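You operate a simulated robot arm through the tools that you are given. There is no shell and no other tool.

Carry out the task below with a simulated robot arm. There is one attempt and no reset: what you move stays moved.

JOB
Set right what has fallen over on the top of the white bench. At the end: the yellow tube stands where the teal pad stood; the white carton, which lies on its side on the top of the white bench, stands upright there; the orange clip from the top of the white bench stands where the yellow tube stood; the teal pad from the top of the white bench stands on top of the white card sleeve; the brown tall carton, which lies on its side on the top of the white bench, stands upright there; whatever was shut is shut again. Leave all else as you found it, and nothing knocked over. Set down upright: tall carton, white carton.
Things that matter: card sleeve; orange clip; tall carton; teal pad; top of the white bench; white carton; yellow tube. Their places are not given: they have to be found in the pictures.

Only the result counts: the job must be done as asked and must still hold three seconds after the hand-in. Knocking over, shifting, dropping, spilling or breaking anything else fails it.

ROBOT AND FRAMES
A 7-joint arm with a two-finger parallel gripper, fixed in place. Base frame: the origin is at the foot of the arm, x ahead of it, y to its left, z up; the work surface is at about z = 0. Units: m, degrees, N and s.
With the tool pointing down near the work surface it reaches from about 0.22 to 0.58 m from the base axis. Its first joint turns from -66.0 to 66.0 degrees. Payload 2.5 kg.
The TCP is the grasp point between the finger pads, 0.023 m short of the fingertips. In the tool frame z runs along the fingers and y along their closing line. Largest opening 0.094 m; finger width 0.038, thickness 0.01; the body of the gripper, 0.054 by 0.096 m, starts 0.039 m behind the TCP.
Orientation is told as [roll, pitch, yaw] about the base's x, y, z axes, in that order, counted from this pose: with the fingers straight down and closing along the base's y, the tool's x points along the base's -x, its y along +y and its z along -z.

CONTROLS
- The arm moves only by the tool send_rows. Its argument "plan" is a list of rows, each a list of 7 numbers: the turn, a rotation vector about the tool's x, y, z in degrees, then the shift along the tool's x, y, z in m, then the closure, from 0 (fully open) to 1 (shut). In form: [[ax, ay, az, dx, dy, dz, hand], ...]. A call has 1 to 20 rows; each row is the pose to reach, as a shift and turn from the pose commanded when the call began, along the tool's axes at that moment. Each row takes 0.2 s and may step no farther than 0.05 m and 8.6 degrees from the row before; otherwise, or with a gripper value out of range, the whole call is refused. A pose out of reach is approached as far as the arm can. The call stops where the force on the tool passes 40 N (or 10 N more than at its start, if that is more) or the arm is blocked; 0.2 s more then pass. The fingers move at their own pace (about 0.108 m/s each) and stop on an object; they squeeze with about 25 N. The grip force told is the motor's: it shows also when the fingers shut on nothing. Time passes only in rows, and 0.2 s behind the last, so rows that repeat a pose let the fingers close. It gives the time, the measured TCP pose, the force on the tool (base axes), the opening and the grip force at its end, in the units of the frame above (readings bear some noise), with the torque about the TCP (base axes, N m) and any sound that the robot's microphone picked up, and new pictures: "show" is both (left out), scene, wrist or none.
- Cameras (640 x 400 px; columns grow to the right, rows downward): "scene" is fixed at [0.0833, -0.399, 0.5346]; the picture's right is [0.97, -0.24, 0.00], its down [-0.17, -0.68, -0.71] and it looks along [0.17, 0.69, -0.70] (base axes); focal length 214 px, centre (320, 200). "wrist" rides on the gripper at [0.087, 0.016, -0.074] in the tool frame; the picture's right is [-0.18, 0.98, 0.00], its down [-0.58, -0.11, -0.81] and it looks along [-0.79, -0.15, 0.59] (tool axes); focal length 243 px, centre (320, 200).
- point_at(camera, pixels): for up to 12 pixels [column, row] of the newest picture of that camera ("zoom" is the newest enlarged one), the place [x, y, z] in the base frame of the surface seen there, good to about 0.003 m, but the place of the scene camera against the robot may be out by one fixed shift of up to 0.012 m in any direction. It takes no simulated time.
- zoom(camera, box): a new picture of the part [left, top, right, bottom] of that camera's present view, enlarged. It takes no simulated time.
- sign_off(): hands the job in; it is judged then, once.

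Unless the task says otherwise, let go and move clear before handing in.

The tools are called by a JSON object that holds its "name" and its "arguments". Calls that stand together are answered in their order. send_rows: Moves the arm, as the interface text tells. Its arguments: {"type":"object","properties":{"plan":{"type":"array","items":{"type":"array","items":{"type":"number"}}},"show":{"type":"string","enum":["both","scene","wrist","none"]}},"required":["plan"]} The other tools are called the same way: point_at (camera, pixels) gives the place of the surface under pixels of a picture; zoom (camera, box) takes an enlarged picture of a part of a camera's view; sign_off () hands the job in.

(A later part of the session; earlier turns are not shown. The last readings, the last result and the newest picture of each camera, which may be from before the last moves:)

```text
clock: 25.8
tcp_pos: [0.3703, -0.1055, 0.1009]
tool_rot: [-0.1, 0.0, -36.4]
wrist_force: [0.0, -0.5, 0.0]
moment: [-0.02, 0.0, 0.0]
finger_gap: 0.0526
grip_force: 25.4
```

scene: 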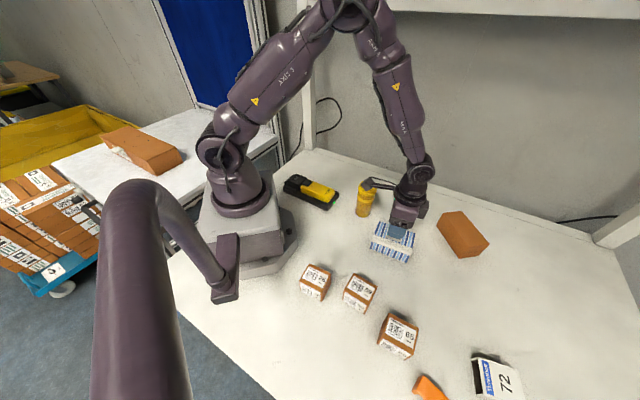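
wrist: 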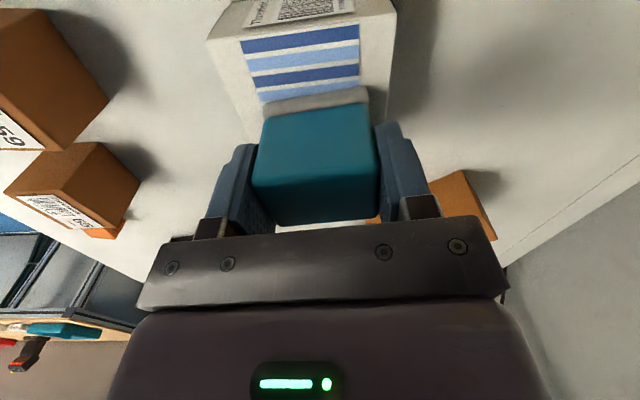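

The pad hangs just above the sleeve with no force yet. I'll ease it down 1 mm at a time until contact shows.

{"name": "send_rows", "arguments": {"plan": [[0, 0, 0, 0, 0, 0.001, 1], [0, 0, 0, 0, 0, 0.002, 1]], "show": "wrist"}}

```text
clock: 26.4
tcp_pos: [0.3732, -0.1058, 0.0993]
tool_rot: [0.1, -0.3, -36.5]
wrist_force: [-4.4, 1.6, 19.2]
moment: [0.0, 0.15, 0.03]
finger_gap: 0.0528
grip_force: 25.0
```

wrist: 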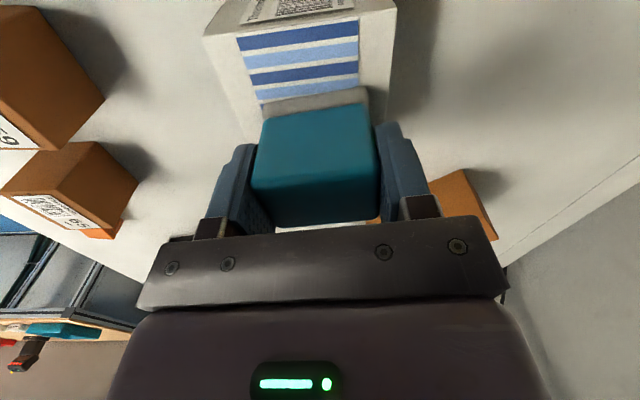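

Contact is made (19 N upward). I'll ease back 1 mm, open the hand, and rise straight up.

{"name": "send_rows", "arguments": {"plan": [[0, 0, 0, 0, 0, -0.0012, 1], [0, 0, 0, 0, 0, -0.0012, 0.6], [0, 0, 0, 0, 0, -0.0012, 0.3], [0, 0, 0, 0, 0, -0.0012, 0], [0, 0, 0, 0, 0, -0.0012, 0]], "show": "wrist"}}

{"name": "send_rows", "arguments": {"plan": [[0, 0, 0, 0, 0, -0.015, 0], [0, 0, 0, 0, 0, -0.04, 0], [0, 0, 0, 0, 0, -0.08, 0], [0, 0, 0, 0, 0, -0.12, 0], [0, 0, 0, 0, 0, -0.15, 0]]}}

```text
clock: 27.6
tcp_pos: [0.3728, -0.1055, 0.1004]
tool_rot: [0.0, 0.0, -36.4]
wrist_force: [0.3, 0.5, -0.5]
moment: [-0.01, -0.02, 0.04]
finger_gap: 0.0939
grip_force: 0.0
```

wrist: 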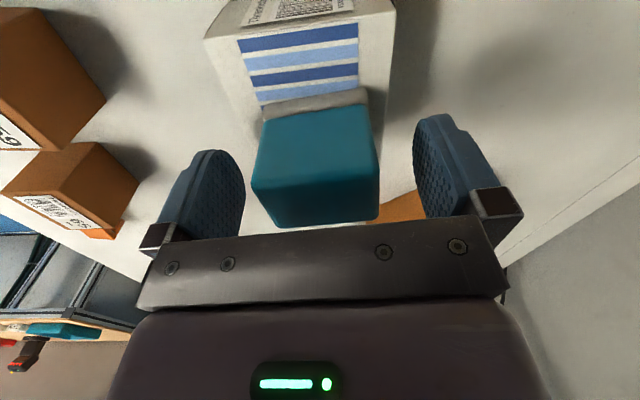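

```text
clock: 28.8
tcp_pos: [0.3718, -0.1038, 0.2503]
tool_rot: [0.0, 0.0, -36.6]
wrist_force: [-0.4, 0.1, -0.4]
moment: [-0.02, 0.0, 0.03]
finger_gap: 0.0941
grip_force: 0.1
```

scene: 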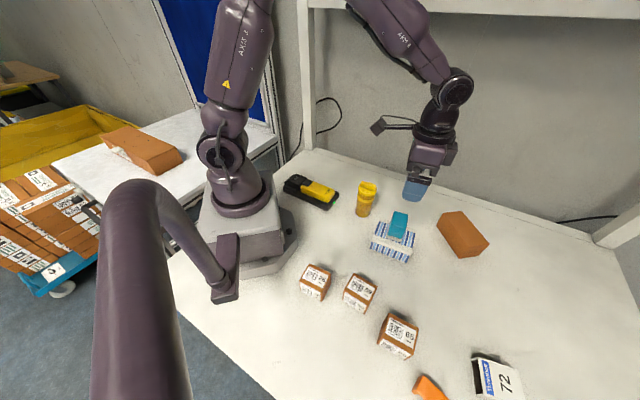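
wrist: 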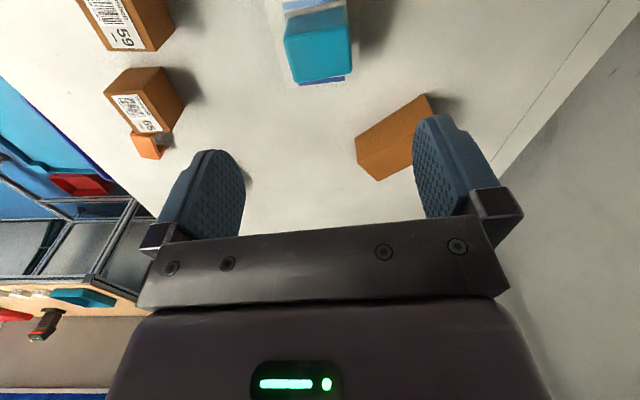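

The pad now appears on top of the sleeve around (399,224) in the scene. I'll zoom to check it is upright and well inside the edges.

{"name": "zoom", "arguments": {"camera": "scene", "box": [353, 200, 433, 270]}}

{"name": "point_at", "arguments": {"camera": "zoom", "pixels": [[235, 130], [472, 195], [185, 260], [335, 100], [420, 120], [350, 210], [310, 190]]}}

{"name": "zoom", "arguments": {"camera": "scene", "box": [340, 170, 400, 225]}}

```text
5.71 times, centred on (393, 235) of scene
```

zoom: 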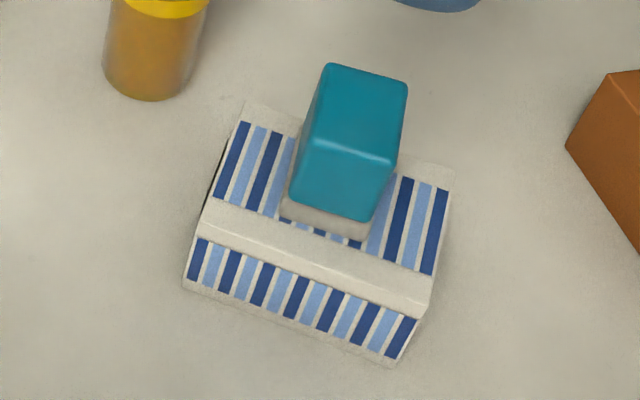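

```text
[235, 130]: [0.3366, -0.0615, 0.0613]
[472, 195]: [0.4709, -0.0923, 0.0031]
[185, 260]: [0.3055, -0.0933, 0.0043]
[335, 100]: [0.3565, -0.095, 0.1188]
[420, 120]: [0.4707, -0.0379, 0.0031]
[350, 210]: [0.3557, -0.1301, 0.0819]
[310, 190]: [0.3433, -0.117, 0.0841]
```

```text
7.27 times, centred on (370, 198) of scene
```

zoom: 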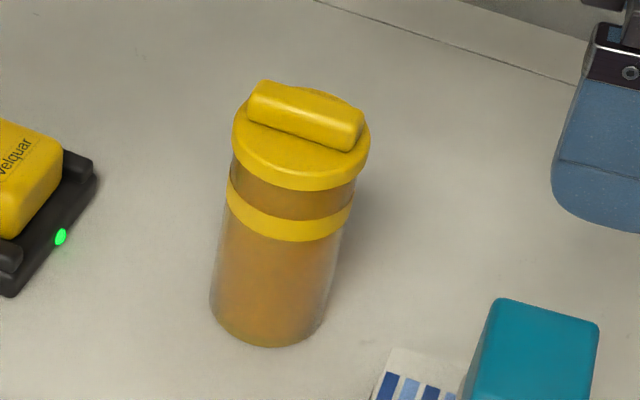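

The pad stands upright well inside the sleeve's top, and the tube is untouched. The tube's cap is wider than its body and might be a lid, so I'd rather grip the body from the side; I'll test a tilted approach pose in free air near the tube.

{"name": "send_rows", "arguments": {"plan": [[0, 0, -5.4, 0.0133, 0.0381, -0.005, 0], [0, 0, -10.8, 0.0266, 0.0762, -0.01, 0], [0, 0, -16.2, 0.04, 0.1142, -0.015, 0], [0, 0, -21.6, 0.0533, 0.1523, -0.02, 0]]}}

{"name": "send_rows", "arguments": {"plan": [[0, 7.5, 0, 0, 0, 0, 0], [0, 15, 0, 0, 0, 0, 0], [0, 22.5, 0, 0, 0, 0, 0], [0, 30, 0, 0, 0, 0, 0], [0, 37.5, 0, 0, 0, 0, 0], [0, 45, 0, 0, 0, 0, 0], [0, 52.5, 0, 0, 0, 0, 0], [0, 60, 0, 0, 0, 0, 0]]}}

```text
clock: 29.8
tcp_pos: [0.4191, 0.0514, 0.2704]
tool_rot: [0.0, 0.0, -14.8]
wrist_force: [0.8, 0.0, 0.2]
moment: [-0.01, 0.0, 0.01]
finger_gap: 0.0941
grip_force: 0.0
```

scene: 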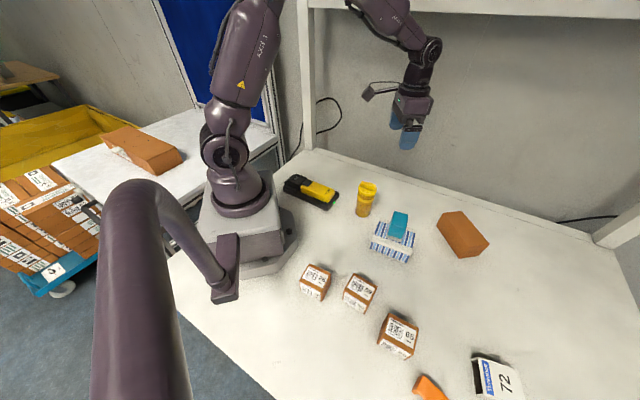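
wrist: 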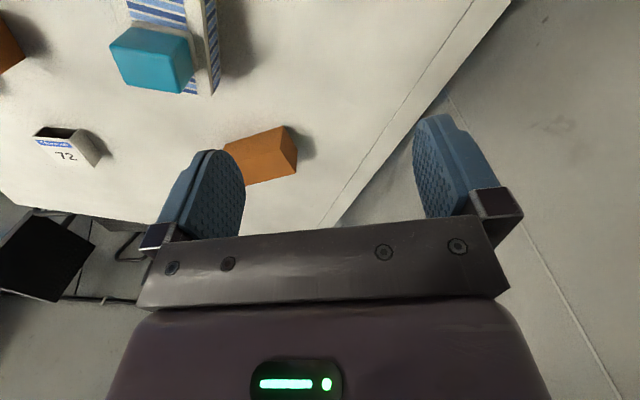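

```text
clock: 31.6
tcp_pos: [0.4129, 0.0561, 0.2733]
tool_rot: [3.3, 52.0, -13.3]
wrist_force: [0.0, 0.8, 0.6]
moment: [0.0, 0.0, -0.02]
finger_gap: 0.0942
grip_force: 0.0
out of reach, approached as far as the arm can: row 7, 8
```

scene: 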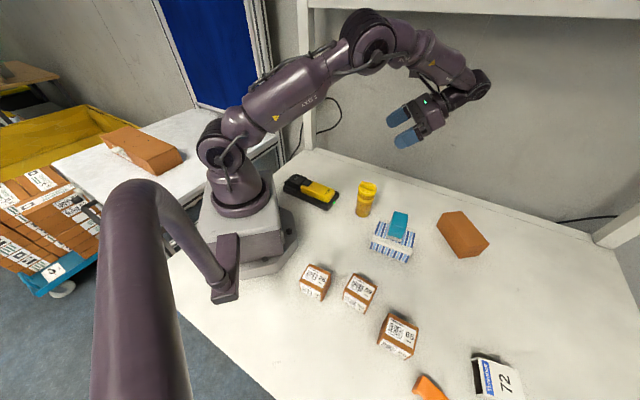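
wrist: 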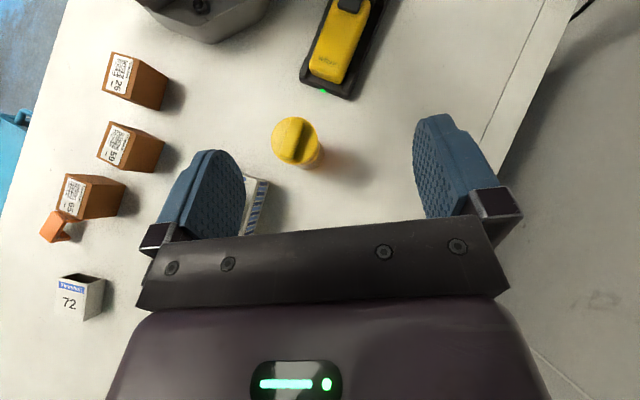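

The inward tilt reached 52° here, and the wrist camera now looks straight down on the tube's cap at (297,143). I'll use this view to measure the tube accurately.

{"name": "zoom", "arguments": {"camera": "wrist", "box": [250, 100, 350, 180]}}

{"name": "point_at", "arguments": {"camera": "zoom", "pixels": [[215, 200], [395, 200], [300, 95], [295, 312], [270, 110], [330, 290], [300, 200], [290, 330], [380, 270], [370, 330], [430, 230]]}}

```text
5.00 times, centred on (300, 140) of wrist
```

zoom: 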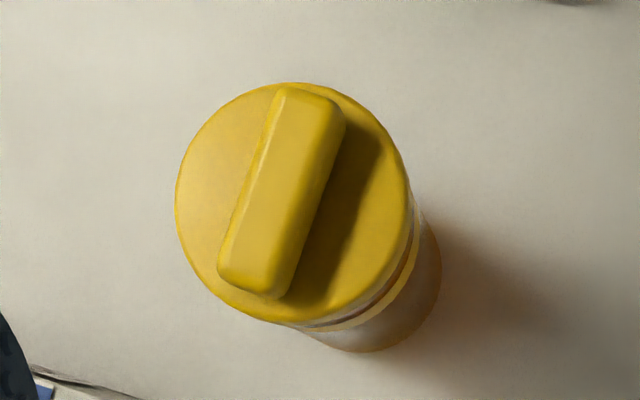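

```text
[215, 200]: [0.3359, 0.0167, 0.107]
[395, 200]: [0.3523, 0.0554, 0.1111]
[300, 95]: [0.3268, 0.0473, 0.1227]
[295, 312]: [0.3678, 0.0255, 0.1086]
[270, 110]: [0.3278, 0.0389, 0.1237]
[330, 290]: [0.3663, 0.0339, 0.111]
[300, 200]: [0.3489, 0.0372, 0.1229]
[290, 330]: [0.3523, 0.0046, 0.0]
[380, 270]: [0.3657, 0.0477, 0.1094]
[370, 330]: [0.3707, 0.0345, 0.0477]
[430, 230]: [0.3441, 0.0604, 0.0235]
```

The tube's centre is (0.344,0.0345), body radius about 0.026, cap radius 0.0275, top at z 0.1235. I'll descend with this inward tilt to a pre-grasp point about 11 cm outward of the tube at z 0.055.

{"name": "send_rows", "arguments": {"plan": [[0.6, 0.5, 0, -0.0335, -0.0071, 0.0157, 0], [1.1, 1, 0, -0.0671, -0.0142, 0.0314, 0], [1.7, 1.5, 0, -0.1006, -0.0213, 0.0472, 0], [2.2, 2, 0, -0.1341, -0.0283, 0.0629, 0], [2.8, 2.5, 0, -0.1677, -0.0354, 0.0786, 0], [3.3, 3, 0, -0.2012, -0.0425, 0.0943, 0]]}}

```text
clock: 33.0
tcp_pos: [0.4396, 0.0081, 0.0582]
tool_rot: [0.0, 54.6, -13.2]
wrist_force: [0.3, 0.1, -0.2]
moment: [0.02, 0.03, -0.02]
finger_gap: 0.0941
grip_force: 0.2
out of reach, approached as far as the arm can: row 6
```

scene: 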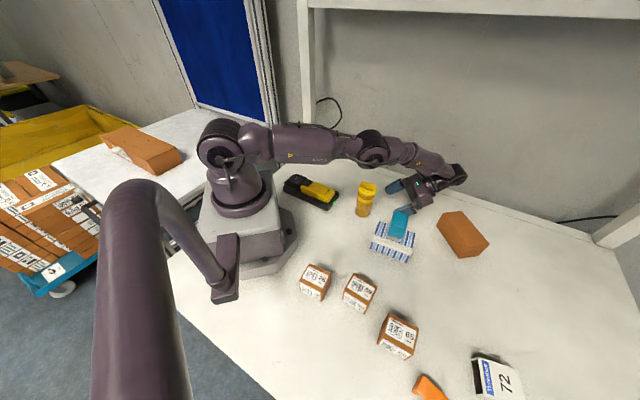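
wrist: 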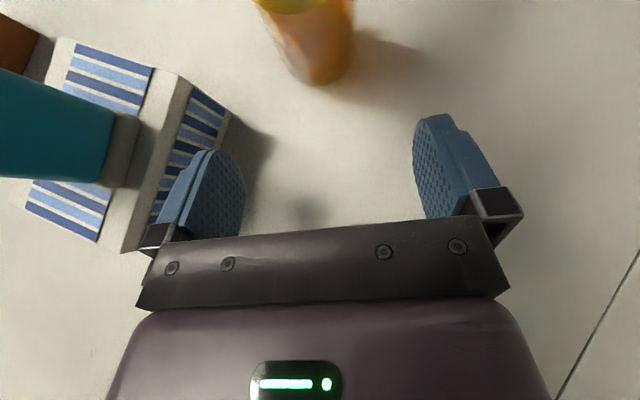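

The tilted hand sits at z 0.058 with the tube ahead at (310,40) between the open fingers, all clear of the sleeve. I'll slide inward so the fingers straddle the tube's body.

{"name": "send_rows", "arguments": {"plan": [[0, 0, 0, 0.0105, 0.0039, 0.0183, 0], [0, 0, 0, 0.021, 0.0039, 0.0366, 0], [0, 0, 0, 0.0315, 0.0039, 0.0548, 0]]}}

```text
clock: 33.8
tcp_pos: [0.3803, 0.0273, 0.0527]
tool_rot: [0.0, 54.8, -13.2]
wrist_force: [0.4, -0.2, 0.4]
moment: [0.01, 0.01, 0.01]
finger_gap: 0.0941
grip_force: 0.0
```

scene: 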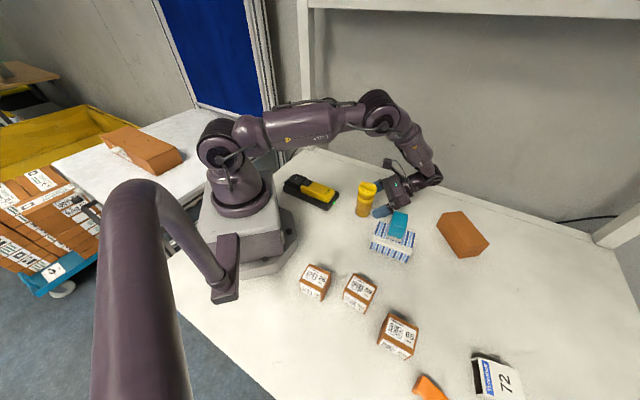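
wrist: 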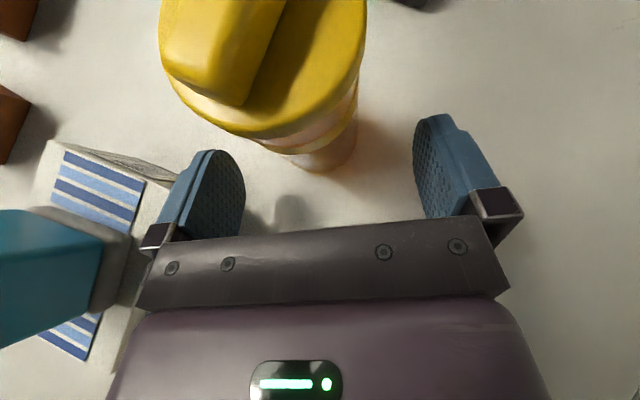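

The tube sits laterally centred between the fingers; about 2 cm of forward travel remains. I'll finish the approach and check forces before closing.

{"name": "send_rows", "arguments": {"plan": [[0, 0, 0, 0.0053, -0.001, 0.0098, 0], [0, 0, 0, 0.0105, -0.001, 0.0195, 0], [0, 0, 0, 0.0105, -0.001, 0.0195, 0]]}}

```text
clock: 34.6
tcp_pos: [0.3562, 0.0309, 0.0502]
tool_rot: [0.2, 54.9, -13.1]
wrist_force: [0.2, 1.0, -0.1]
moment: [-0.01, 0.01, -0.03]
finger_gap: 0.0941
grip_force: 0.0
```

scene: 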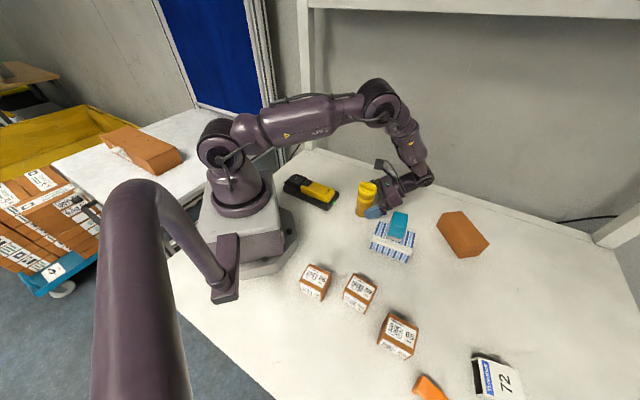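
wrist: 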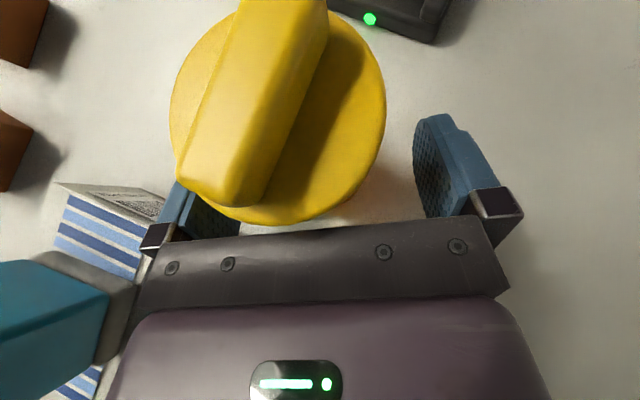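

No contact force; the tube is between the fingers with the palm just clear of the cap. Closing on the body now.

{"name": "send_rows", "arguments": {"plan": [[0, 0, 0, 0, 0, 0, 0.25], [0, 0, 0, 0, 0, 0, 0.4], [0, 0, 0, 0, 0, 0, 0.6], [0, 0, 0, 0, 0, 0, 1], [0, 0, 0, 0, 0, 0, 1]]}}

```text
clock: 35.8
tcp_pos: [0.3566, 0.0322, 0.0519]
tool_rot: [0.2, 54.9, -13.1]
wrist_force: [0.4, -0.1, 1.0]
moment: [0.02, 0.0, 0.0]
finger_gap: 0.0486
grip_force: 25.1
```

scene: 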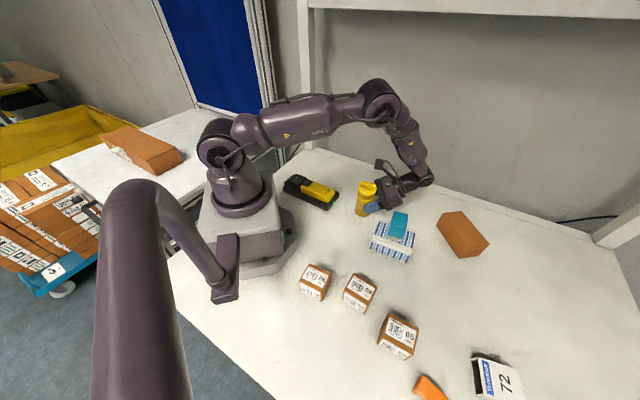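
wrist: 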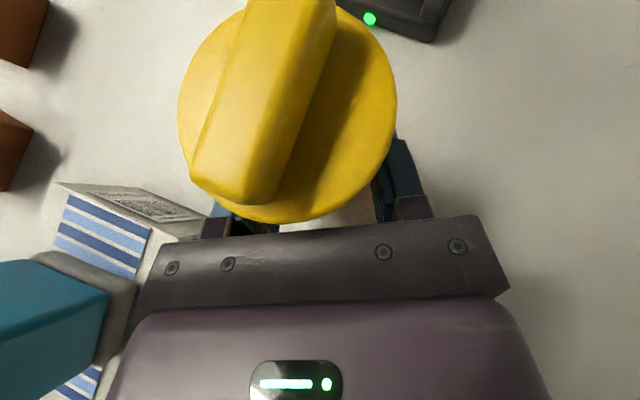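

The hand holds the tube's body (gap 0.0486, 25 N) with its axis about 1.3 cm ahead of the TCP. I'll lift it straight up 12 cm.

{"name": "send_rows", "arguments": {"plan": [[0, 0, 0, 0.0082, 0, -0.0058, 1], [0, 0, 0, 0.0327, 0, -0.023, 1], [0, 0, 0, 0.0573, 0, -0.0403, 1], [0, 0, 0, 0.0818, 0, -0.0575, 1], [0, 0, 0, 0.0982, 0, -0.069, 1]]}}

```text
clock: 37.0
tcp_pos: [0.357, 0.0312, 0.1704]
tool_rot: [0.0, 54.9, -13.2]
wrist_force: [-1.5, -0.1, -0.5]
moment: [0.0, 0.0, -0.01]
finger_gap: 0.0482
grip_force: 24.7
```

scene: 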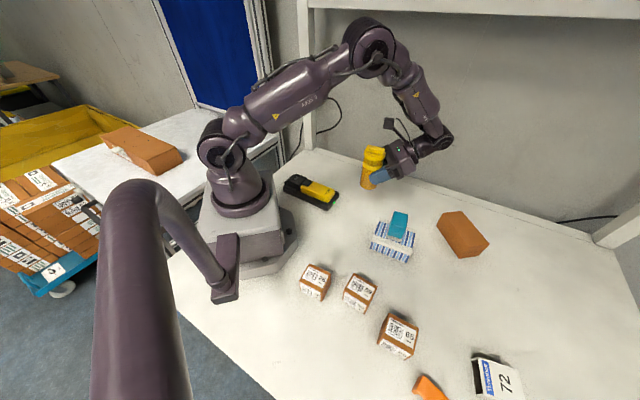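
wrist: 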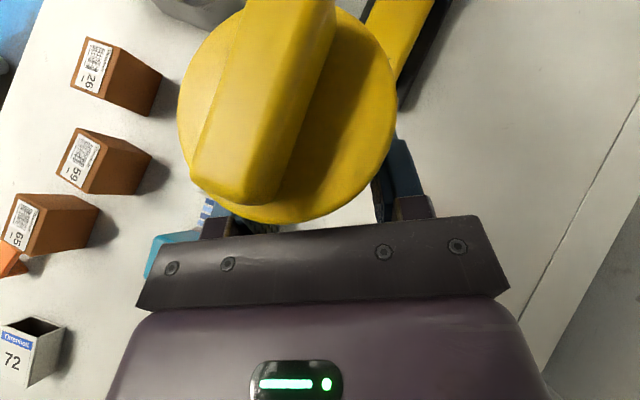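

The tube hangs upright in the grip. I'll carry it level to above the pad's former spot (0.2025,0.3155), keeping the same hand heading.

{"name": "send_rows", "arguments": {"plan": [[0, 0, 0, 0.0146, 0.0302, 0.0207, 1], [0, 0, 0, 0.0291, 0.0604, 0.0414, 1], [0, 0, 0, 0.0437, 0.0906, 0.0621, 1], [0, 0, 0, 0.0583, 0.1208, 0.0829, 1], [0, 0, 0, 0.0728, 0.1509, 0.1036, 1], [0, 0, 0, 0.0874, 0.1811, 0.1243, 1], [0, 0, 0, 0.1019, 0.2113, 0.145, 1], [0, 0, 0, 0.1165, 0.2415, 0.1657, 1]]}}

```text
clock: 38.8
tcp_pos: [0.2153, 0.3146, 0.1742]
tool_rot: [-0.1, 54.9, -13.2]
wrist_force: [0.2, -0.4, 0.5]
moment: [0.0, -0.01, 0.0]
finger_gap: 0.0482
grip_force: 24.8
```

scene: 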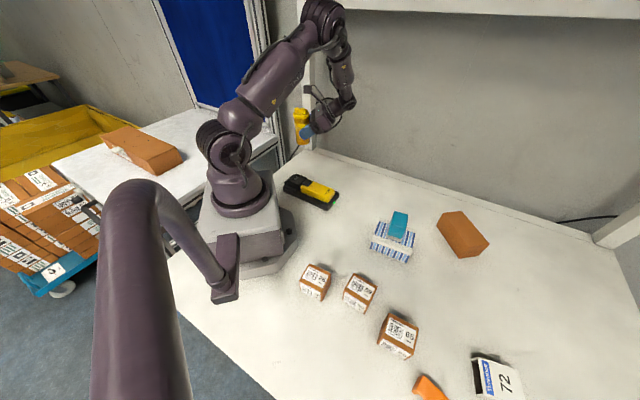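
wrist: 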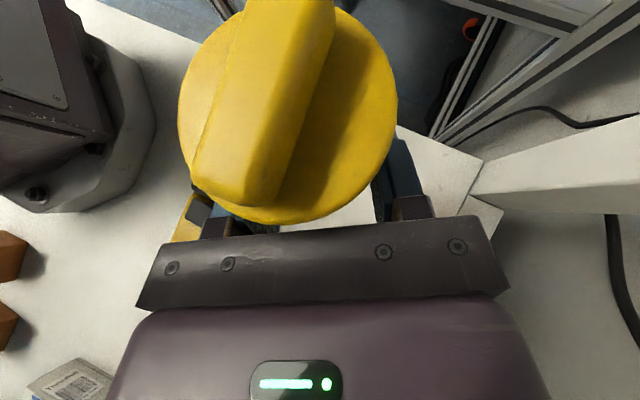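

The tube is above the pad's spot with the post and charger clear. I'll lower it 11.8 cm in decreasing steps.

{"name": "send_rows", "arguments": {"plan": [[0, 0, 0, -0.0286, 0, 0.0201, 1], [0, 0, 0, -0.0573, 0, 0.0403, 1], [0, 0, 0, -0.0777, 0, 0.0546, 1], [0, 0, 0, -0.09, 0, 0.0633, 1], [0, 0, 0, -0.0965, 0, 0.0679, 1], [0, 0, 0, -0.0965, 0, 0.0679, 1]]}}

```text
clock: 40.2
tcp_pos: [0.2158, 0.3123, 0.0547]
tool_rot: [0.0, 54.9, -13.1]
wrist_force: [0.7, 0.0, -1.6]
moment: [0.01, -0.02, -0.03]
finger_gap: 0.048
grip_force: 25.4
```

scene: 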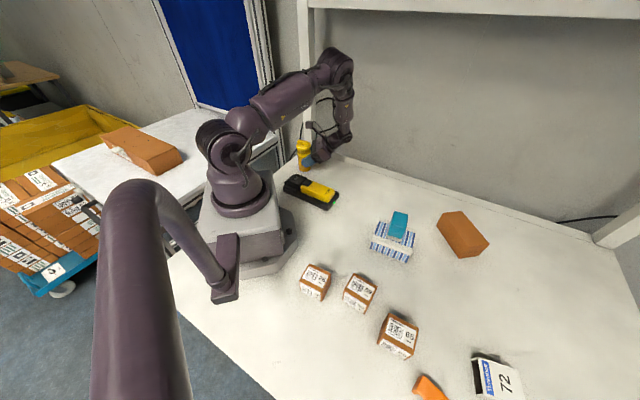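
wrist: 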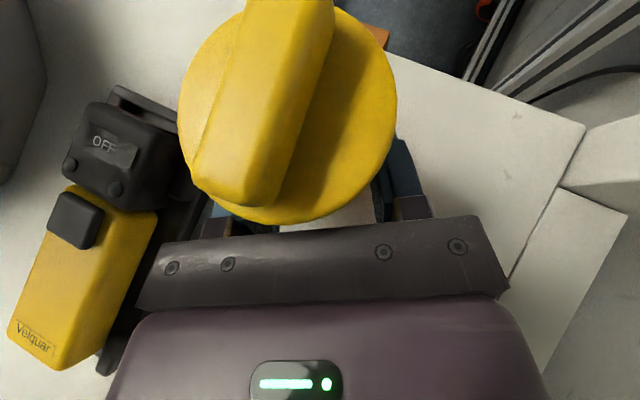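

Almost down (TCP z 0.0547 reading, no contact). I'll ease down the last 2-3 mm until contact registers.

{"name": "send_rows", "arguments": {"plan": [[0, 0, 0, -0.0008, 0, 0.0006, 1], [0, 0, 0, -0.0016, 0, 0.0012, 1]], "show": "none"}}

```text
clock: 40.8
tcp_pos: [0.2153, 0.3118, 0.0524]
tool_rot: [0.0, 54.9, -13.1]
wrist_force: [-0.2, -0.3, 0.5]
moment: [-0.02, -0.02, 0.01]
finger_gap: 0.0483
grip_force: 25.1
```

{"name": "send_rows", "arguments": {"plan": [[0, 0, 0, -0.0008, 0, 0.0006, 1], [0, 0, 0, -0.0012, 0, 0.0009, 1]], "show": "none"}}

```text
clock: 41.4
tcp_pos: [0.2157, 0.3122, 0.0529]
tool_rot: [0.2, 54.9, -13.2]
wrist_force: [-1.1, -4.6, 10.0]
moment: [-0.14, 0.16, -0.01]
finger_gap: 0.0482
grip_force: 24.8
```

Contact at 10 N. I'll relieve it by half a millimetre, open the fingers, and back straight away from the tube.

{"name": "send_rows", "arguments": {"plan": [[0, 0, 0, 0.0004, 0, -0.0003, 1], [0, 0, 0, 0.0004, 0, -0.0003, 0.4], [0, 0, 0, 0.0004, 0, -0.0003, 0.2], [0, 0, 0, 0.0004, 0, -0.0003, 0], [0, 0, 0, 0.0004, 0, -0.0003, 0]]}}

```text
clock: 42.6
tcp_pos: [0.2164, 0.3116, 0.051]
tool_rot: [0.2, 54.9, -13.2]
wrist_force: [0.5, 1.0, -0.1]
moment: [0.03, 0.03, 0.03]
finger_gap: 0.0942
grip_force: 0.0
```

scene: 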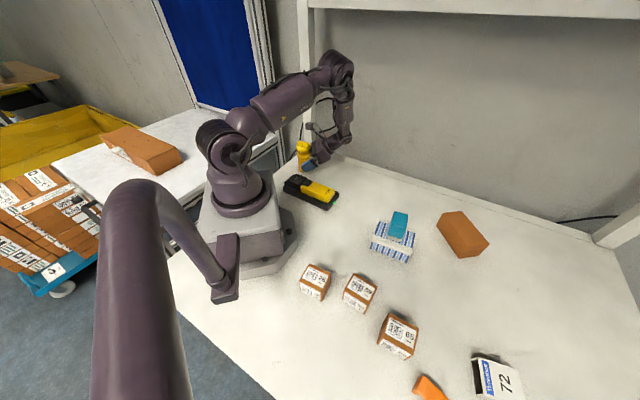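
wrist: 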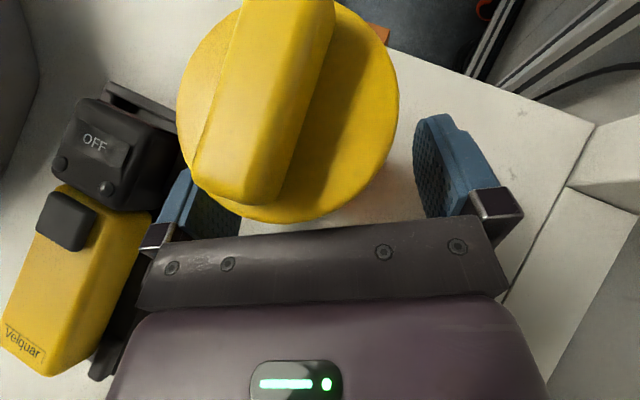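

The fingers are open and the tube stands free. I'll back off 10 cm horizontally.

{"name": "send_rows", "arguments": {"plan": [[0, 0, 0, -0.0115, 0, -0.0164, 0], [0, 0, 0, -0.023, 0, -0.0327, 0], [0, 0, 0, -0.0345, 0, -0.0491, 0], [0, 0, 0, -0.046, 0, -0.0654, 0], [0, 0, 0, -0.0575, 0, -0.0818, 0]]}}

```text
clock: 43.8
tcp_pos: [0.314, 0.2875, 0.0484]
tool_rot: [0.2, 54.8, -13.3]
wrist_force: [-0.3, -0.1, -0.2]
moment: [0.01, 0.0, -0.01]
finger_gap: 0.0937
grip_force: 0.0
```

scene: 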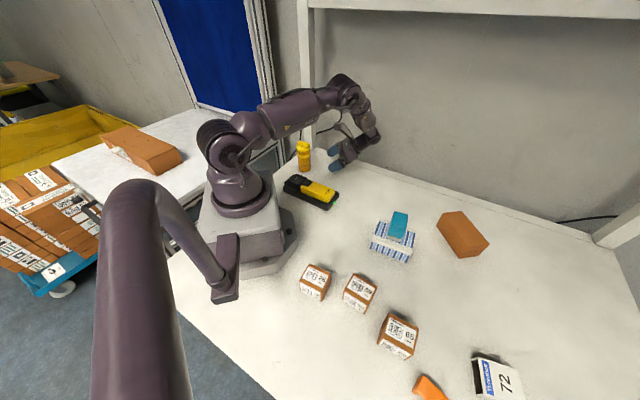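
wrist: 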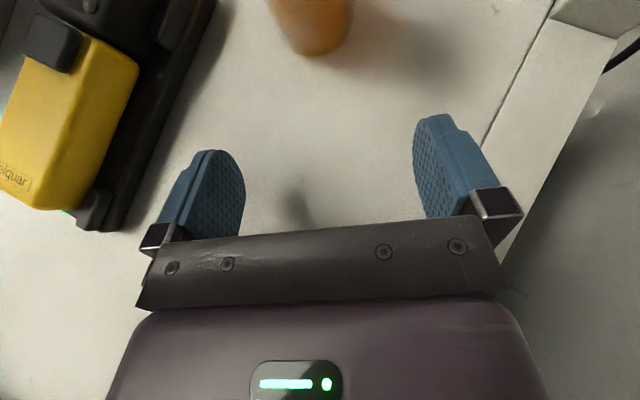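

The tube stands alone at (304,155) in the scene. I'll rise and bring the hand back to vertical.

{"name": "send_rows", "arguments": {"plan": [[0, 0, 0, 0.0368, 0, -0.0259, 0], [0, 0, 0, 0.0736, 0, -0.0518, 0], [0, -7.8, 0, 0.1063, 0, -0.0748, 0], [0, -15.6, 0, 0.135, 0, -0.0949, 0], [0, -23.4, 0, 0.1636, 0, -0.115, 0], [0, -31.2, 0, 0.18, 0, -0.1265, 0], [0, -39, 0, 0.18, 0, -0.1265, 0], [0, -46.8, 0, 0.18, 0, -0.1265, 0], [0, -54.9, 0, 0.18, 0, -0.1265, 0]]}}

{"name": "zoom", "arguments": {"camera": "scene", "box": [274, 130, 334, 190]}}

{"name": "point_at", "arguments": {"camera": "scene", "pixels": [[304, 145], [303, 169], [298, 160], [309, 160], [304, 160]]}}

```text
clock: 45.8
tcp_pos: [0.3138, 0.2884, 0.2703]
tool_rot: [0.1, -0.2, -13.2]
wrist_force: [0.5, -0.1, -0.6]
moment: [-0.02, 0.02, 0.03]
finger_gap: 0.0937
grip_force: 0.0
```

scene: 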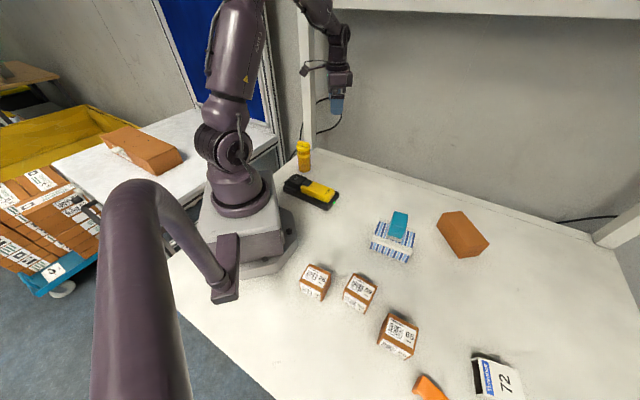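
wrist: 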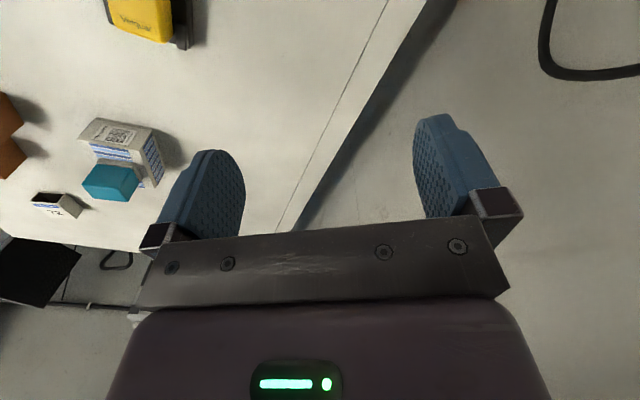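

```text
6.67 times, centred on (304, 160) of scene
```

zoom: 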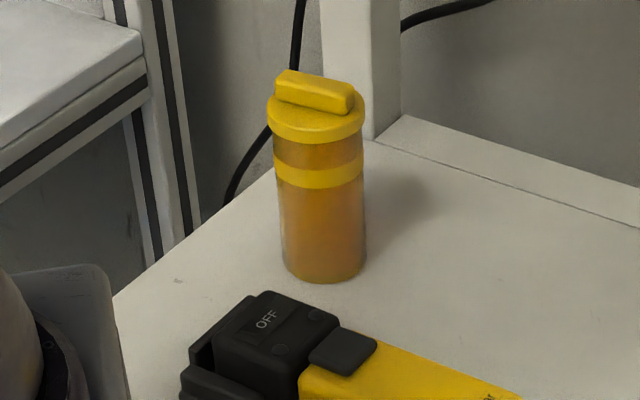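

```text
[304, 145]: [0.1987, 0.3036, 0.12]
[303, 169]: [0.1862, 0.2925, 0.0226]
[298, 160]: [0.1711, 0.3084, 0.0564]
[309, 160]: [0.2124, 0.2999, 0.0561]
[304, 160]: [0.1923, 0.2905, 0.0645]
```

The tube stands upright at about (0.204,0.316), where the pad was. Next I'll sweep across high to look closely at the orange clip and its neighbour, carton 65.

{"name": "send_rows", "arguments": {"plan": [[0, 0, 3.7, -0.0093, -0.0443, 0.0015, 0], [0, 0, 7.4, -0.0186, -0.0886, 0.003, 0], [0, 0, 11.2, -0.0279, -0.1329, 0.005, 0], [0, 0, 14.9, -0.0372, -0.1773, 0.006, 0], [0, 0, 18.6, -0.0465, -0.2216, 0.008, 0], [0, 0, 22.3, -0.0558, -0.2659, 0.009, 0], [0, 0, 26, -0.0652, -0.3102, 0.011, 0], [0, 0, 29.8, -0.0745, -0.3545, 0.012, 0], [0, 0, 33.5, -0.0838, -0.3988, 0.014, 0], [0, 0, 37.2, -0.0931, -0.4432, 0.015, 0], [0, 0, 40.9, -0.1024, -0.4875, 0.017, 0], [0, 0, 44.7, -0.1117, -0.5318, 0.018, 0], [0, 0, 48.4, -0.121, -0.5761, 0.02, 0]]}}

```text
clock: 48.6
tcp_pos: [0.3018, -0.3047, 0.2486]
tool_rot: [0.0, 0.0, -61.6]
wrist_force: [-0.8, -0.1, 0.6]
moment: [-0.01, -0.02, 0.01]
finger_gap: 0.0939
grip_force: 0.0
```

scene: 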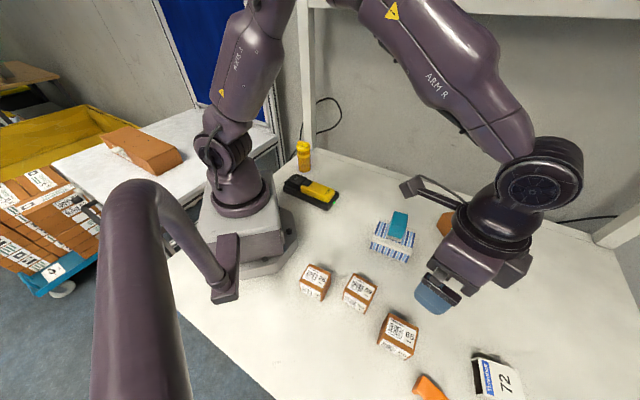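
wrist: 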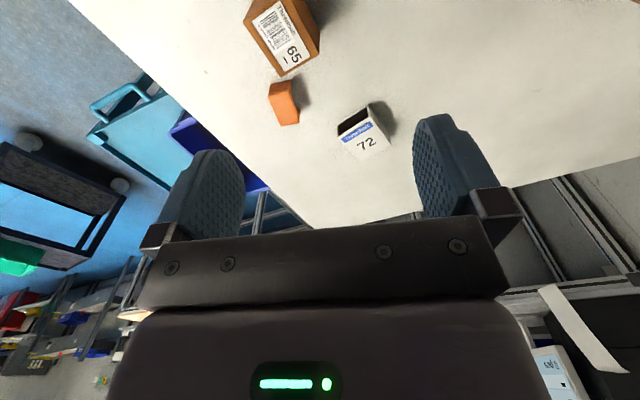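

{"name": "zoom", "arguments": {"camera": "wrist", "box": [230, 0, 400, 160]}}

{"name": "zoom", "arguments": {"camera": "wrist", "box": [235, 30, 345, 135]}}

{"name": "point_at", "arguments": {"camera": "zoom", "pixels": [[285, 165], [240, 190], [360, 165], [390, 290], [280, 320], [380, 250], [405, 285], [400, 230], [420, 100], [350, 145], [240, 130], [330, 60]]}}

```text
2.50 times, centred on (315, 80) of wrist
```

zoom: 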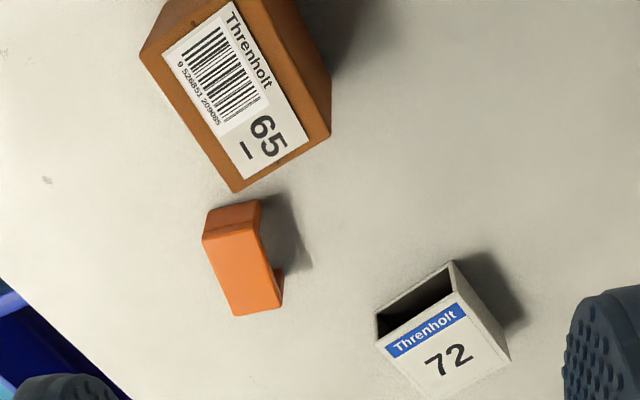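

```text
3.81 times, centred on (290, 82) of wrist
```

zoom: 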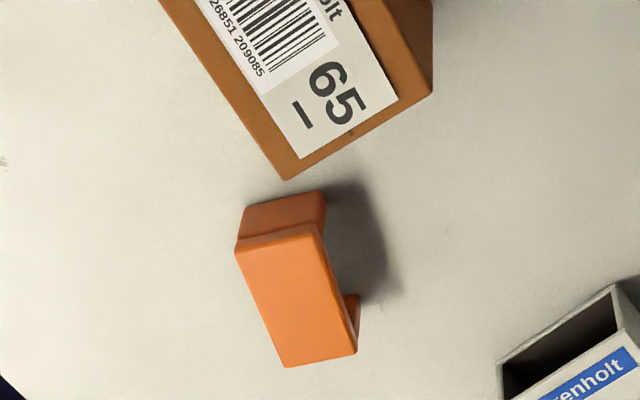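

```text
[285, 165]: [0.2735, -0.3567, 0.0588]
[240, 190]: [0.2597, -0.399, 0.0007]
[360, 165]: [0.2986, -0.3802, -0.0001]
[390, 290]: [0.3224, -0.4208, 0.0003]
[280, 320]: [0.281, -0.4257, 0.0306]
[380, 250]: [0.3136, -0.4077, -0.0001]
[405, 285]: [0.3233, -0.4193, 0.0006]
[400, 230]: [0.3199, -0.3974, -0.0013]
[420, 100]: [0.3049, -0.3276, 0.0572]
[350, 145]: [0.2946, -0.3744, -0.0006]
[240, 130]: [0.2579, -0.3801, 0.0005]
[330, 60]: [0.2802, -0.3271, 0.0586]
```

Carton 65's nearest corner is at (0.274,-0.361), about 3.5 cm from the clip, whose centre is (0.286,-0.418) with its axis at about -60°. I'll hover over the clip with a 15° inward tilt, which keeps the camera and palm clear of carton 65.

{"name": "send_rows", "arguments": {"plan": [[0, 3.75, -0.4, -0.024, -0.0169, 0.0321, 0], [0, 7.5, -0.8, -0.0481, -0.0339, 0.0643, 0], [0, 11.25, -1.2, -0.0722, -0.0508, 0.0964, 0], [0, 15, -1.6, -0.0962, -0.0677, 0.1286, 0]]}}

```text
clock: 49.6
tcp_pos: [0.2855, -0.4193, 0.121]
tool_rot: [0.4, 15.1, -60.0]
wrist_force: [0.0, 0.8, 1.1]
moment: [0.0, -0.03, -0.03]
finger_gap: 0.0942
grip_force: 0.0
```

scene: 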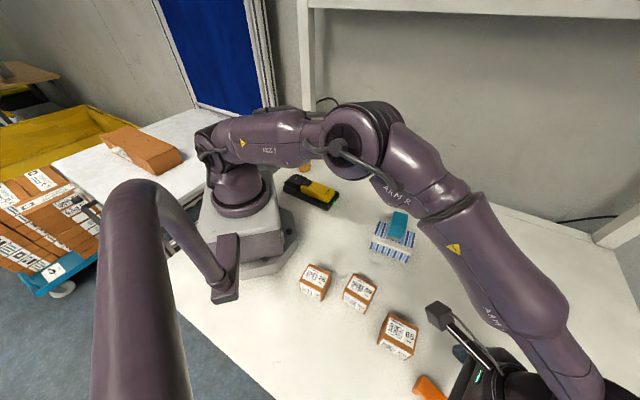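
wrist: 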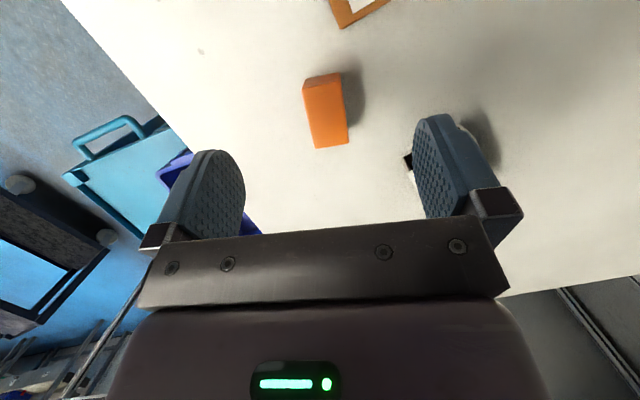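

The clip shows at (326,110), aligned with the hand. I'll confirm its corners before descending.

{"name": "zoom", "arguments": {"camera": "wrist", "box": [285, 55, 375, 165]}}

{"name": "point_at", "arguments": {"camera": "zoom", "pixels": [[260, 103], [375, 95], [412, 328], [300, 345], [270, 82], [370, 68], [395, 200], [330, 220], [480, 130]]}}

```text
3.64 times, centred on (330, 110) of wrist
```

zoom: 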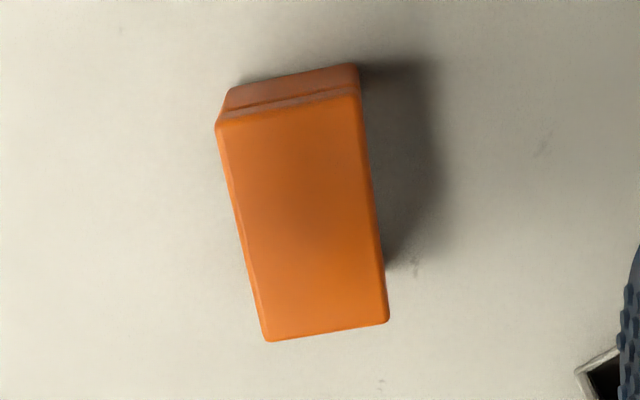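

```text
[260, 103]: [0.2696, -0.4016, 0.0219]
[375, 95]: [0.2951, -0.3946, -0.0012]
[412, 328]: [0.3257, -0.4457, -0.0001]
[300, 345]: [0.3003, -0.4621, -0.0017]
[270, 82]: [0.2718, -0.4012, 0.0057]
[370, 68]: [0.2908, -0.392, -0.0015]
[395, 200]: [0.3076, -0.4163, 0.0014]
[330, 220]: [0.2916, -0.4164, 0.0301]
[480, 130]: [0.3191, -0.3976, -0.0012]
```

{"name": "point_at", "arguments": {"camera": "zoom", "pixels": [[224, 128], [352, 100], [382, 316], [272, 335], [240, 95], [345, 75], [300, 215], [230, 180], [375, 220]]}}

```text
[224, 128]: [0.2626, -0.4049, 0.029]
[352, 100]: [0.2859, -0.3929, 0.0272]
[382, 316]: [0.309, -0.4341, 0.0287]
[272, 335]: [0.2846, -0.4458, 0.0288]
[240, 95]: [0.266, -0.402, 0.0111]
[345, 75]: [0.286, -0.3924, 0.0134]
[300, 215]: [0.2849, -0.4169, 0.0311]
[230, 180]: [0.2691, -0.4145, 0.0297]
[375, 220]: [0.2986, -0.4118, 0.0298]
```

The clip's centre is (0.2855,-0.4194), width 0.0265, top z 0.029. I'll descend to z 0.030, which puts the fingertips just above the bench, then check.

{"name": "send_rows", "arguments": {"plan": [[0, 0, 0, -0.0106, 0, 0.0348, 0], [0, 0, 0, -0.0199, 0, 0.0653, 0], [0, 0, 0, -0.0245, 0, 0.0806, 0], [0, 0, 0, -0.0265, 0, 0.0871, 0], [0, 0, 0, -0.0265, 0, 0.0871, 0]]}}

```text
clock: 50.8
tcp_pos: [0.2876, -0.4195, 0.0332]
tool_rot: [0.3, 15.1, -60.0]
wrist_force: [-0.6, 0.1, 0.4]
moment: [0.02, -0.01, -0.02]
finger_gap: 0.094
grip_force: 0.0
```

scene: 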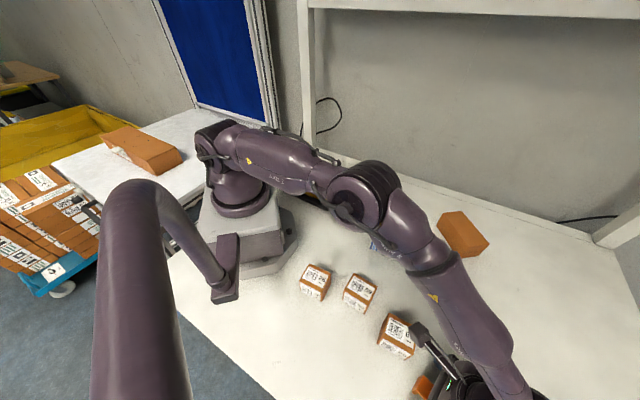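
wrist: 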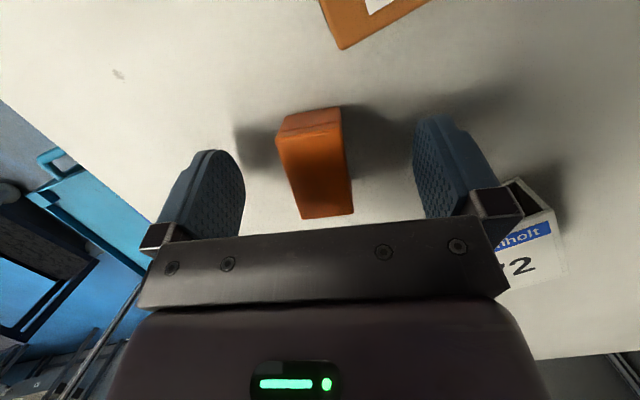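

The clip lies between the fingers around (318,165), with the carton and carton 65 clear. Closing now.

{"name": "send_rows", "arguments": {"plan": [[0, 0, 0, 0, 0, 0, 0.3], [0, 0, 0, 0, 0, 0, 0.55], [0, 0, 0, 0, 0, 0, 0.8], [0, 0, 0, 0, 0, 0, 1], [0, 0, 0, 0, 0, 0, 1]], "show": "wrist"}}

```text
clock: 52.0
tcp_pos: [0.2872, -0.4194, 0.0332]
tool_rot: [0.3, 15.0, -59.9]
wrist_force: [0.5, 0.1, 0.0]
moment: [0.01, -0.05, 0.0]
finger_gap: 0.0293
grip_force: 24.9
```

wrist: 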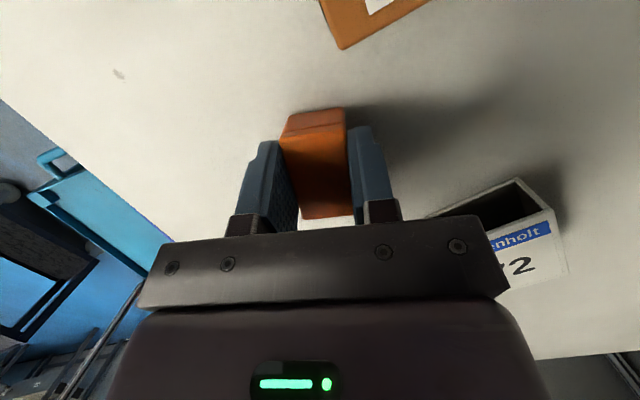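

The clip is held (gap 0.029, 25 N). I'll lift it 20 cm and carry it, keeping its orientation, to above the tube's old spot (0.344,0.0345).

{"name": "send_rows", "arguments": {"plan": [[0, 0, 0, 0.0052, 0, -0.0193, 1], [0, 0, 0, 0.0168, 0, -0.0628, 1], [0, 0, 0, 0.0285, 0, -0.1063, 1], [0, 0, 0, 0.0401, 0, -0.1498, 1], [0, 0, 0, 0.0518, 0, -0.1932, 1]]}}

```text
clock: 53.2
tcp_pos: [0.291, -0.4203, 0.2317]
tool_rot: [0.4, 15.1, -60.1]
wrist_force: [0.1, -0.8, -0.5]
moment: [0.03, 0.01, -0.05]
finger_gap: 0.029
grip_force: 24.9
```

scene: 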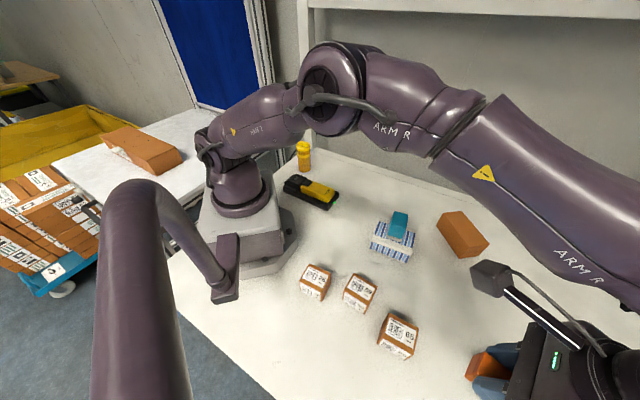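
wrist: 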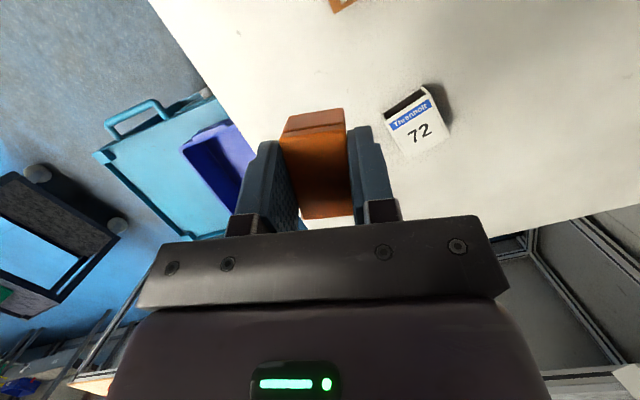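

The clip came up cleanly and the white carton is undisturbed. Now the carry to above the tube's old place.

{"name": "send_rows", "arguments": {"plan": [[0, 0, 0, 0.0351, 0.0278, 0.0094, 1], [0, 0, 0, 0.0703, 0.0555, 0.0188, 1], [0, 0, 0, 0.1054, 0.0833, 0.0283, 1], [0, 0, 0, 0.1406, 0.111, 0.0377, 1], [0, 0, 0, 0.1757, 0.1388, 0.0471, 1], [0, 0, 0, 0.2108, 0.1666, 0.0565, 1], [0, 0, 0, 0.246, 0.1943, 0.0659, 1], [0, 0, 0, 0.2811, 0.2221, 0.0754, 1], [0, 0, 0, 0.3163, 0.2498, 0.0848, 1], [0, 0, 0, 0.3514, 0.2776, 0.0942, 1]]}}

```text
clock: 55.4
tcp_pos: [0.3414, 0.0364, 0.2314]
tool_rot: [0.2, 15.1, -60.0]
wrist_force: [0.0, -0.5, -0.5]
moment: [0.01, 0.0, -0.03]
finger_gap: 0.0293
grip_force: 25.4
```

scene: 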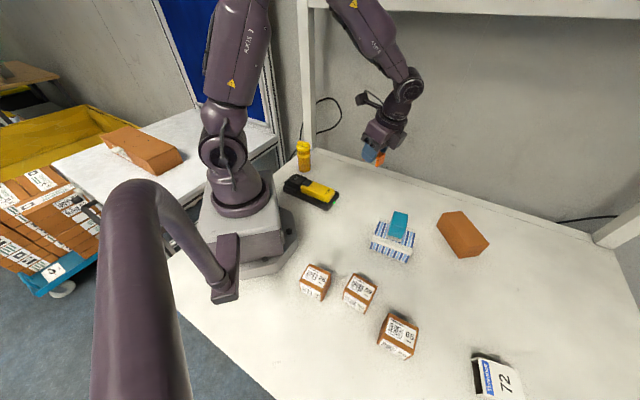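
wrist: 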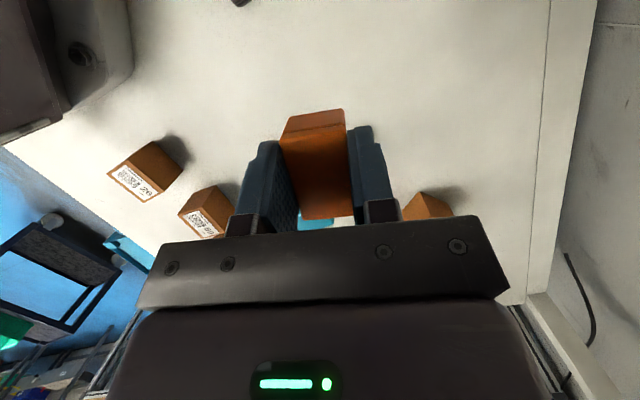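

The clip hangs over the old tube spot. I'll lower it 19.8 cm in decreasing steps.

{"name": "send_rows", "arguments": {"plan": [[0, 0, 0, -0.0117, 0, 0.0435, 1], [0, 0, 0, -0.0233, 0, 0.0869, 1], [0, 0, 0, -0.035, 0, 0.1304, 1], [0, 0, 0, -0.0427, 0, 0.1594, 1], [0, 0, 0, -0.0479, 0, 0.1787, 1], [0, 0, 0, -0.0502, 0, 0.1874, 1], [0, 0, 0, -0.0512, 0, 0.1913, 1], [0, 0, 0, -0.0512, 0, 0.1913, 1]]}}

```text
clock: 57.2
tcp_pos: [0.3461, 0.0356, 0.0321]
tool_rot: [0.3, 15.0, -60.0]
wrist_force: [-1.8, 0.1, 4.7]
moment: [-0.15, 0.04, -0.05]
finger_gap: 0.029
grip_force: 25.1
```

scene: 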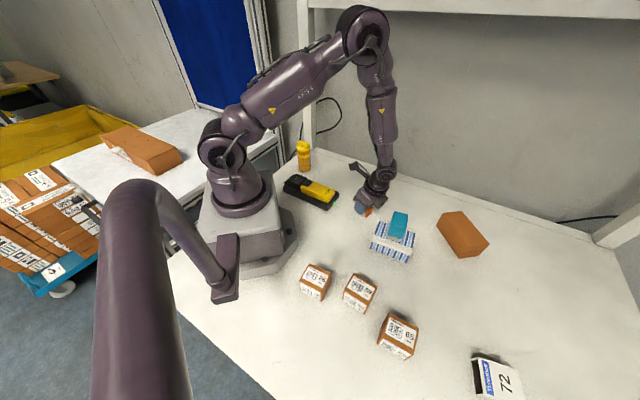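
wrist: 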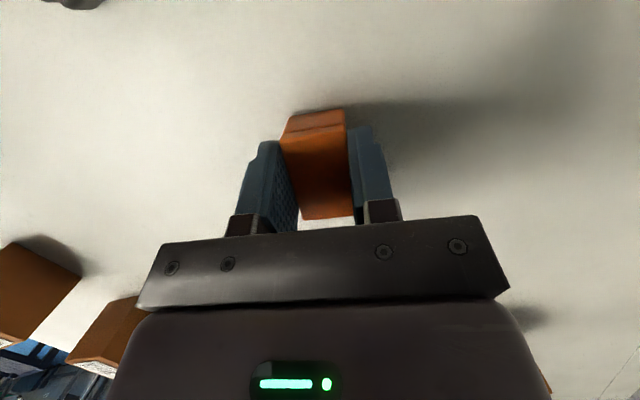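

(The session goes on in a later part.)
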